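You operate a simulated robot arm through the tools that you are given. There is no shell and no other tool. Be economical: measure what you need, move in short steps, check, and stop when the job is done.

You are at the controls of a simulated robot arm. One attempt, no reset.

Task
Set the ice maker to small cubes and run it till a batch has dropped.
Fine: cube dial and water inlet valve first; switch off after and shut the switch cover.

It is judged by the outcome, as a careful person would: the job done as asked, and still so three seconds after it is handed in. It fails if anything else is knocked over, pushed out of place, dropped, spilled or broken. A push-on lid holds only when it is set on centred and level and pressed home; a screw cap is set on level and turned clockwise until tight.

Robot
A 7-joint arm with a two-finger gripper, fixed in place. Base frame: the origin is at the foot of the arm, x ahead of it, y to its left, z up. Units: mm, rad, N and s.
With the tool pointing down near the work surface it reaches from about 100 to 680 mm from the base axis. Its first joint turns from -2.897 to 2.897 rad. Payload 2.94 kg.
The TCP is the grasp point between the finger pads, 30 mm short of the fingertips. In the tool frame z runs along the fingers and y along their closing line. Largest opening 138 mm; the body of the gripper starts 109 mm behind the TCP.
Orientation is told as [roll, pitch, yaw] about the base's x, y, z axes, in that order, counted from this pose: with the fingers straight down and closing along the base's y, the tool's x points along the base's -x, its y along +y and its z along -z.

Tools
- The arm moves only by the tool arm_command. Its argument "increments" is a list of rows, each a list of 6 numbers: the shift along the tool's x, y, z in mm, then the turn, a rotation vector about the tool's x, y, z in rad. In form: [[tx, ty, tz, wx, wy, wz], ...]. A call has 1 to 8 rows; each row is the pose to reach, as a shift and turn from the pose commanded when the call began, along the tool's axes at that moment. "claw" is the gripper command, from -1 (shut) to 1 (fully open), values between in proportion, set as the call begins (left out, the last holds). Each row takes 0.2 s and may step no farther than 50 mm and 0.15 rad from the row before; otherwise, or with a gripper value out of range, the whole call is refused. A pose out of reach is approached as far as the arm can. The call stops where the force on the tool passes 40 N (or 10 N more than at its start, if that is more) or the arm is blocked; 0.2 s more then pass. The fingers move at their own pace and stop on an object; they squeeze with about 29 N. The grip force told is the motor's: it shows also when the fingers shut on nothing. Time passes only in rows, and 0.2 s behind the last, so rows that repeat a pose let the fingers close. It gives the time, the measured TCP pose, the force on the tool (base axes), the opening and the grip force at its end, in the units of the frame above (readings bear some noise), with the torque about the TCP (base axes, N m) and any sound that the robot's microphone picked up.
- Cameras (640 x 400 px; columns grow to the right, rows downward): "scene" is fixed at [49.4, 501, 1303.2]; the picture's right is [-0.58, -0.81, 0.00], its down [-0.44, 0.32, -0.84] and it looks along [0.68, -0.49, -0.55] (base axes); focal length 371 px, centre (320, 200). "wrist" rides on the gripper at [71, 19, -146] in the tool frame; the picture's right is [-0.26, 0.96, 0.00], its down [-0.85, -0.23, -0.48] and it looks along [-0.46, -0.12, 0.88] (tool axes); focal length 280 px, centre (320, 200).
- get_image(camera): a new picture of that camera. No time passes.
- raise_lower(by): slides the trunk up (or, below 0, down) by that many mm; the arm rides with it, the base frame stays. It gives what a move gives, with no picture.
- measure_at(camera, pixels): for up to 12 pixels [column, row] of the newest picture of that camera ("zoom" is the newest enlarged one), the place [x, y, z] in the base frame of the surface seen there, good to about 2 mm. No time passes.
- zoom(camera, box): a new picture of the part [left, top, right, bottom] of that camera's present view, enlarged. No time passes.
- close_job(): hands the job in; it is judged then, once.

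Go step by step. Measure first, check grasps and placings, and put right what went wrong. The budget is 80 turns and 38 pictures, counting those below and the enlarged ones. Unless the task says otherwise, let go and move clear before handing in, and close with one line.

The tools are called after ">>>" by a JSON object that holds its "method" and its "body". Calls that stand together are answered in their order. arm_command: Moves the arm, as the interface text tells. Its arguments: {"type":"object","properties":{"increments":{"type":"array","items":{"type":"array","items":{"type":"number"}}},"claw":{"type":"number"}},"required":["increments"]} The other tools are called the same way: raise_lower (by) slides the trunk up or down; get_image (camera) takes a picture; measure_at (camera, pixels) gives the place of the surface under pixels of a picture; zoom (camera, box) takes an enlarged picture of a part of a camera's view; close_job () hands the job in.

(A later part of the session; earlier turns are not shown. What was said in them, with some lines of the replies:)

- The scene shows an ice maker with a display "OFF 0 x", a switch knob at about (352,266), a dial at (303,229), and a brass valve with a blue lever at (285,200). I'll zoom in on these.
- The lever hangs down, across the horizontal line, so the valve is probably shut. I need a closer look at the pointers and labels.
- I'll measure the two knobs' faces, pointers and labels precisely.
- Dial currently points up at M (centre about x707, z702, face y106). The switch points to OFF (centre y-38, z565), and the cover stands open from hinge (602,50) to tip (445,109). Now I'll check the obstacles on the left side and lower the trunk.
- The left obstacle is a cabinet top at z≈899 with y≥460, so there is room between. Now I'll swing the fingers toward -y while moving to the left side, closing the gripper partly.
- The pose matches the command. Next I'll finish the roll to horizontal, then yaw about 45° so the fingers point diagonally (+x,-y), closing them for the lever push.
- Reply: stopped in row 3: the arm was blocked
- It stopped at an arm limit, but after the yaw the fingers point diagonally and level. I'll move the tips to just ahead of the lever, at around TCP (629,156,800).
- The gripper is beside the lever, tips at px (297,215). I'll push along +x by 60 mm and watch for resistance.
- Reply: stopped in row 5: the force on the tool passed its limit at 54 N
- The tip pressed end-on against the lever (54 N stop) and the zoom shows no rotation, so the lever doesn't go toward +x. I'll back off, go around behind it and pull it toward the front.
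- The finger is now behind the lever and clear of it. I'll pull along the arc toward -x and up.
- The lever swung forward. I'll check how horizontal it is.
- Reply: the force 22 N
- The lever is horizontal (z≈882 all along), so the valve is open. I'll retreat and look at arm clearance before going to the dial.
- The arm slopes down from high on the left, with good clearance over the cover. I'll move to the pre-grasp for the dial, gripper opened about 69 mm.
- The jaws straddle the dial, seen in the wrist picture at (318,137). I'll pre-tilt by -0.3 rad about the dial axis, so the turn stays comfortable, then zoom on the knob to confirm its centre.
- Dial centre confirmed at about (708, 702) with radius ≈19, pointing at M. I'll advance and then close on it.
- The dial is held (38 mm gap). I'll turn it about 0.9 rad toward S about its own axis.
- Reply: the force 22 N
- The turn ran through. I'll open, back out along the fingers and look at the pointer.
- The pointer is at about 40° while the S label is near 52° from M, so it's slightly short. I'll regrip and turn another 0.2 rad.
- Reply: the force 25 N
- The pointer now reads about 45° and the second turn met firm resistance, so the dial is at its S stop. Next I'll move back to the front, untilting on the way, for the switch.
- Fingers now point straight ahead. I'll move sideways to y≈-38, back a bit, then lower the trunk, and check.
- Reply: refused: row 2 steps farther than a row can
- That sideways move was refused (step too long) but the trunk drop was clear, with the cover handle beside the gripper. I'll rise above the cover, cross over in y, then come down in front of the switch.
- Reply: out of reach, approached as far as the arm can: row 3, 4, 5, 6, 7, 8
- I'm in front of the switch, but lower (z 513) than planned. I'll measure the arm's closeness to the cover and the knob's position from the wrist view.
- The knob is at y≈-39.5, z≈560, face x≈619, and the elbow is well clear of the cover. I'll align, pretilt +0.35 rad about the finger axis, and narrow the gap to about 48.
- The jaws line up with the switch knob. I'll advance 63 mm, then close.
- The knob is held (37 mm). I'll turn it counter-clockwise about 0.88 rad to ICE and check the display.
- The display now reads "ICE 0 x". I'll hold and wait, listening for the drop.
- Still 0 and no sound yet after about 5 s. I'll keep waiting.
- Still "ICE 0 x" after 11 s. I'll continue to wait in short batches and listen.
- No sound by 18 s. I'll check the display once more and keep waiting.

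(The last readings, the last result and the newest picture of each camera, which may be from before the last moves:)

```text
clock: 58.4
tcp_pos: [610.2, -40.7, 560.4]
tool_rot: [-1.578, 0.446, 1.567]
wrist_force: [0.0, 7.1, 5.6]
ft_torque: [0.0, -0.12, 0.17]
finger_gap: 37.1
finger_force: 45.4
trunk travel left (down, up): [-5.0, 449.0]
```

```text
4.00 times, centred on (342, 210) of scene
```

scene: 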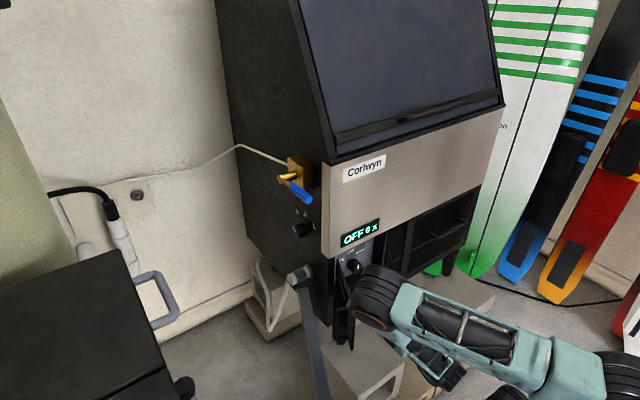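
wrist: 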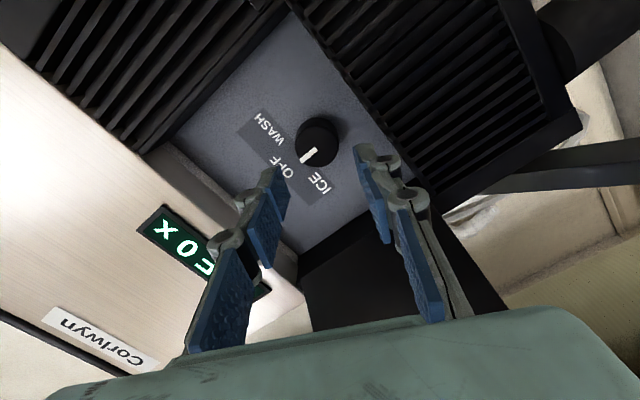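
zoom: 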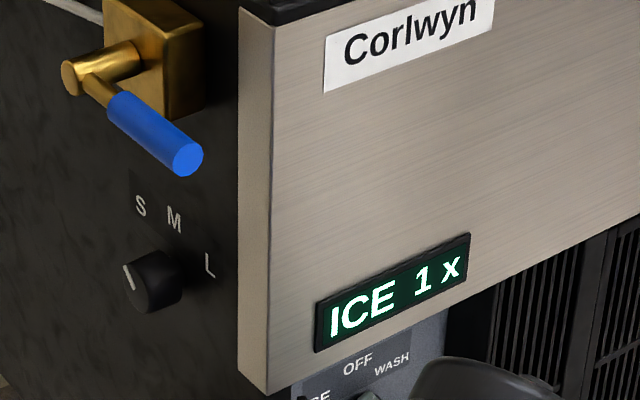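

The display reads "ICE 1 x", so a batch has dropped. I'll turn the switch back to OFF now.

>>> {"method": "arm_command", "body": {"increments": [[0, 0, 0, 0, 0, 0.14], [0, 0, 0, 0, 0, 0.28], [0, 0, 0, 0, 0, 0.42], [0, 0, 0, 0, 0, 0.56], [0, 0, 0, 0, 0, 0.7], [0, 0, 0, 0, 0, 0.81], [0, 0, 0, 0, 0, 0.81]]}}

>>> {"method": "zoom", "body": {"camera": "scene", "box": [310, 200, 438, 280]}}

```text
clock: 60.0
tcp_pos: [610.8, -41.1, 562.2]
tool_rot: [-1.578, -0.367, 1.572]
wrist_force: [-9.1, 7.0, 8.0]
ft_torque: [-0.07, -0.22, 0.09]
finger_gap: 37.0
finger_force: 44.8
trunk travel left (down, up): [-5.0, 449.0]
```

```text
5.00 times, centred on (374, 240) of scene
```

zoom: 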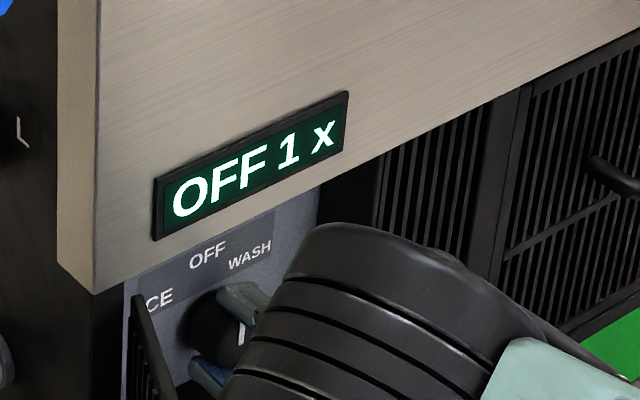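

The display reads "OFF 1 x". I'll release, back straight out and check the pointer.

>>> {"method": "arm_command", "body": {"increments": [[0, 0, 0, 0, 0, 0], [0, 0, -10, 0, 0, 0], [0, 0, -30, 0, 0, 0], [0, 0, -60, 0, 0, 0], [0, 0, -100, 0, 0, 0]], "claw": -0.3}}

>>> {"method": "get_image", "body": {"camera": "wrist"}}

```text
clock: 61.2
tcp_pos: [512.6, -41.2, 562.6]
tool_rot: [-1.584, -0.367, 1.579]
wrist_force: [0.2, 0.7, 0.3]
ft_torque: [0.01, 0.02, 0.01]
finger_gap: 48.4
finger_force: 0.1
trunk travel left (down, up): [-5.0, 449.0]
```

```text
8 pictures are left
```

wrist: 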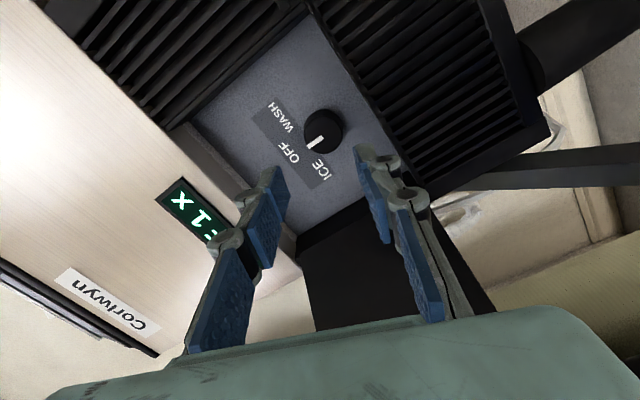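

The pointer is at OFF and the display still shows 1. Now I'll raise the trunk, cross over the cover to its outer side with fingers shut, and look at its handle.

>>> {"method": "raise_lower", "body": {"by": 160}}

>>> {"method": "arm_command", "body": {"increments": [[0, 0, -20, 0, 0, -0.07], [-36, 14, -40, 0, 0, -0.14], [-72, 28, -50, 0, 0, -0.21], [-108, 42, -60, 0, 0, -0.28], [-144, 56, -60, 0, 0, -0.35], [-180, 70, -60, 0, 0, -0.367], [-216, 84, -60, 0, 0, -0.367]], "claw": -1}}

>>> {"method": "get_image", "body": {"camera": "scene"}}

```text
clock: 63.0
tcp_pos: [510.0, -42.3, 721.1]
tool_rot: [-1.574, -0.366, 1.573]
wrist_force: [-0.5, 0.3, -0.2]
ft_torque: [0.02, -0.03, 0.05]
finger_gap: 48.4
finger_force: 0.0
trunk travel left (down, up): [-165.0, 289.0]
```

```text
clock: 64.6
tcp_pos: [449.9, 191.0, 720.0]
tool_rot: [-1.574, 0.004, 1.569]
wrist_force: [-1.5, 0.2, 0.6]
ft_torque: [-0.03, -0.02, 0.01]
finger_gap: 0.0
finger_force: 28.0
trunk travel left (down, up): [-165.0, 289.0]
```

```text
7 pictures are left
```

scene: 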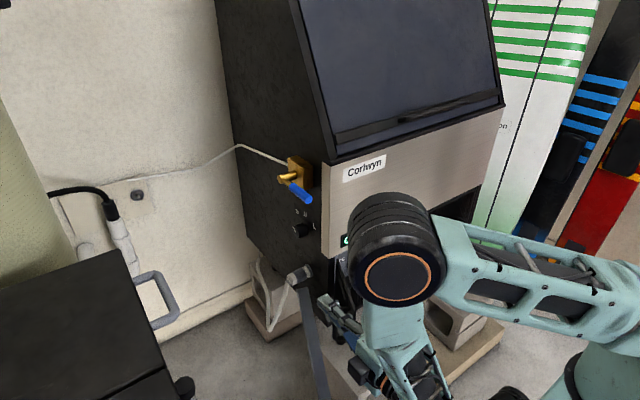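

I'm now on the outer side of the cover, fingers shut and pointing ahead. I'll lower to handle height (z≈590).

>>> {"method": "raise_lower", "body": {"by": -130}}

>>> {"method": "zoom", "body": {"camera": "scene", "box": [280, 240, 440, 360]}}

```text
clock: 66.2
tcp_pos: [450.3, 191.4, 590.2]
tool_rot: [-1.578, 0.001, 1.569]
wrist_force: [0.6, -1.1, 0.5]
ft_torque: [-0.05, 0.0, -0.01]
finger_gap: 0.1
finger_force: 28.4
trunk travel left (down, up): [-35.0, 419.0]
```

```text
3.33 times, centred on (360, 300) of scene
```

zoom: 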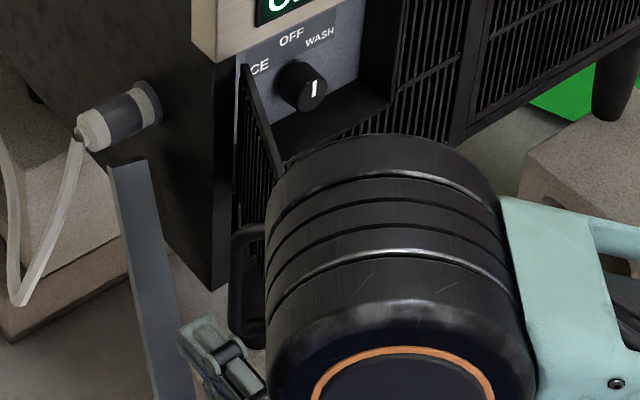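

The U-handle is visible at about (250,285) in the zoom, fingers just outside it. I'll sweep toward -y to swing the cover.

>>> {"method": "arm_command", "body": {"increments": [[15, 0, 15, 0, 0, 0], [40, 0, 20, 0, 0, 0], [65, 0, 20, 0, 0, 0], [90, 0, 20, 0, 0, 0], [115, 0, 20, 0, 0, 0], [140, 0, 20, 0, 0, 0], [160, 0, 20, 0, 0, 0], [178, 0, 20, 0, 0, 0]]}}

>>> {"method": "zoom", "body": {"camera": "scene", "box": [280, 220, 440, 340]}}

```text
clock: 68.0
tcp_pos: [467.8, 14.9, 589.2]
tool_rot: [-1.577, 0.002, 1.571]
wrist_force: [-0.2, 0.4, 0.0]
ft_torque: [0.02, 0.03, -0.03]
finger_gap: 0.0
finger_force: 28.2
trunk travel left (down, up): [-35.0, 419.0]
```

```text
3.33 times, centred on (360, 280) of scene
```

zoom: 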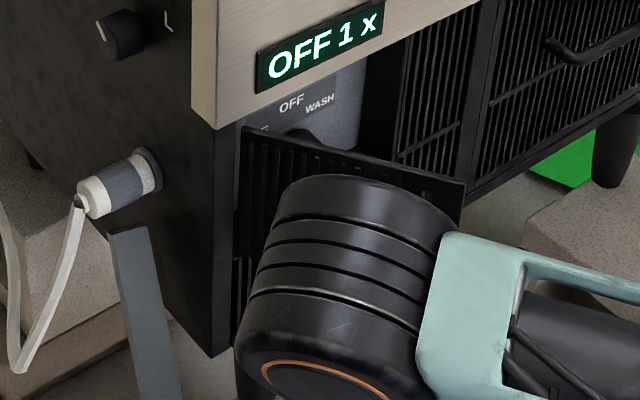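

The cover has swung partly shut, its free edge at (465,180). Now I'll push forward with the fingertips to close it fully.

>>> {"method": "arm_command", "body": {"increments": [[0, 0, 25, 0, 0, 0], [10, 0, 45, 0, 0, 0], [25, 0, 60, 0, 0, 0], [40, 0, 75, 0, 0, 0], [50, 0, 86, 0, 0, 0], [50, 0, 94, 0, 0, 0], [50, 0, 100, 0, 0, 0]]}}

>>> {"method": "zoom", "body": {"camera": "scene", "box": [280, 220, 440, 340]}}

```text
clock: 69.6
tcp_pos: [569.6, -35.4, 590.2]
tool_rot: [-1.575, 0.0, 1.571]
wrist_force: [-0.4, -0.6, 0.2]
ft_torque: [0.01, 0.0, 0.0]
finger_gap: 0.1
finger_force: 28.7
trunk travel left (down, up): [-35.0, 419.0]
```

```text
3.33 times, centred on (360, 280) of scene
```

zoom: 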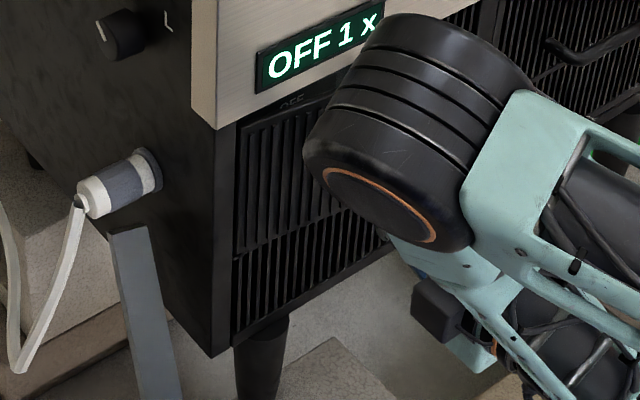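

It's nearly shut, with no contact force yet and a sliver of "OFF" still visible. I'll press forward gently until resistance.

>>> {"method": "arm_command", "body": {"increments": [[0, 0, 4, 0, 0, 0], [0, 0, 8, 0, 0, 0], [5, 0, 12, 0, 0, 0], [10, 0, 16, 0, 0, 0], [10, 0, 20, 0, 0, 0], [10, 0, 20, 0, 0, 0]]}}

>>> {"method": "arm_command", "body": {"increments": [[0, 0, -20, 0, 0, 0], [0, 0, -60, 0, 0, 0], [0, 0, -100, 0, 0, 0], [0, 0, -140, 0, 0, 0]]}}

>>> {"method": "raise_lower", "body": {"by": 300}}

>>> {"method": "zoom", "body": {"camera": "scene", "box": [260, 180, 452, 320]}}

```text
clock: 70.7
tcp_pos: [583.3, -41.6, 590.5]
tool_rot: [-1.574, 0.001, 1.578]
wrist_force: [-18.4, 3.5, 8.6]
ft_torque: [-0.05, -0.18, -0.06]
finger_gap: 6.0
finger_force: 28.2
trunk travel left (down, up): [-35.0, 419.0]
stopped in row 5: the force on the tool passed its limit at 47 N (the readings are from after the stop); the commanded pose is now the measured one
```

```text
clock: 71.7
tcp_pos: [444.5, -44.2, 590.0]
tool_rot: [-1.575, 0.0, 1.578]
wrist_force: [-0.6, -0.4, -0.4]
ft_torque: [-0.03, 0.01, 0.0]
finger_gap: 0.0
finger_force: 28.7
trunk travel left (down, up): [-35.0, 419.0]
```

```text
clock: 74.7
tcp_pos: [445.7, -44.0, 888.1]
tool_rot: [-1.572, -0.002, 1.579]
wrist_force: [0.3, 0.7, -0.5]
ft_torque: [0.01, 0.03, 0.01]
finger_gap: 0.0
finger_force: 28.6
trunk travel left (down, up): [-335.0, 119.0]
```

```text
2.86 times, centred on (356, 250) of scene
```

zoom: 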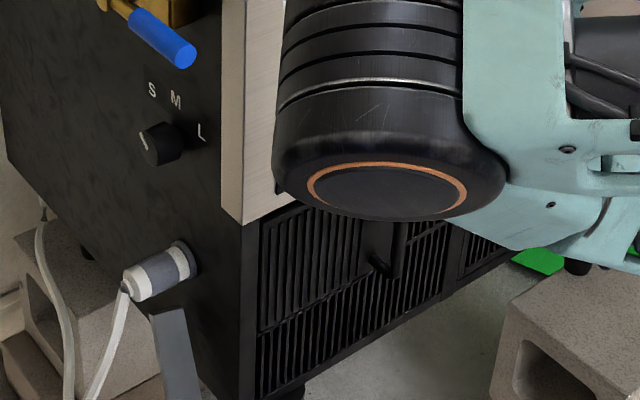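

The press met firm resistance and the cover looks flush. I'll verify with depth at the cover's hinge side and free edge.

>>> {"method": "measure_at", "body": {"camera": "zoom", "pixels": [[280, 225], [330, 270], [368, 240], [415, 240], [430, 280], [250, 300], [480, 250], [390, 250], [290, 340], [448, 250]]}}

>>> {"method": "get_image", "body": {"camera": "scene"}}

```text
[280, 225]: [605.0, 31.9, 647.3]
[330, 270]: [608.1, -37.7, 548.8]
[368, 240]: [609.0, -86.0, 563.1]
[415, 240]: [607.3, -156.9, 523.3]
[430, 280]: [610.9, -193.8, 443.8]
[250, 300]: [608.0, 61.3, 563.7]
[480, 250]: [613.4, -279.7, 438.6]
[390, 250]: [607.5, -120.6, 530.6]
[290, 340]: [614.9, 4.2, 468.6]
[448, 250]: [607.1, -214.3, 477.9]
```

```text
2 pictures are left
```

scene: 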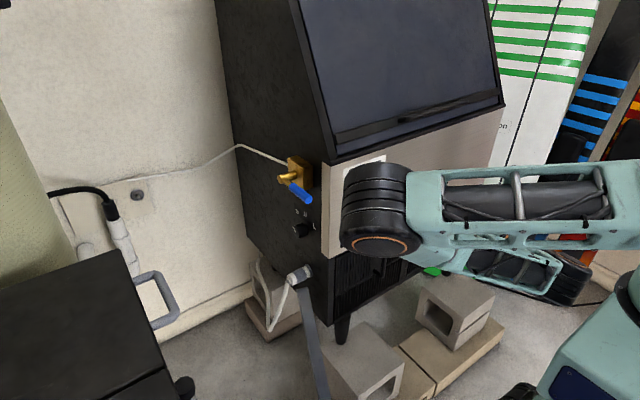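

The cover is flush with the front (x≈605–609 at both edges). The last display reading, taken during closing, was "OFF 1 x". The dial is on S, the valve is open and the arm is clear, so I'm handing in.

>>> {"method": "close_job", "body": {}}

```text
The job is handed in.
```

The ice maker is set to small cubes and the water inlet valve is open. It ran until one batch had dropped, then I switched it off and shut the switch cover.
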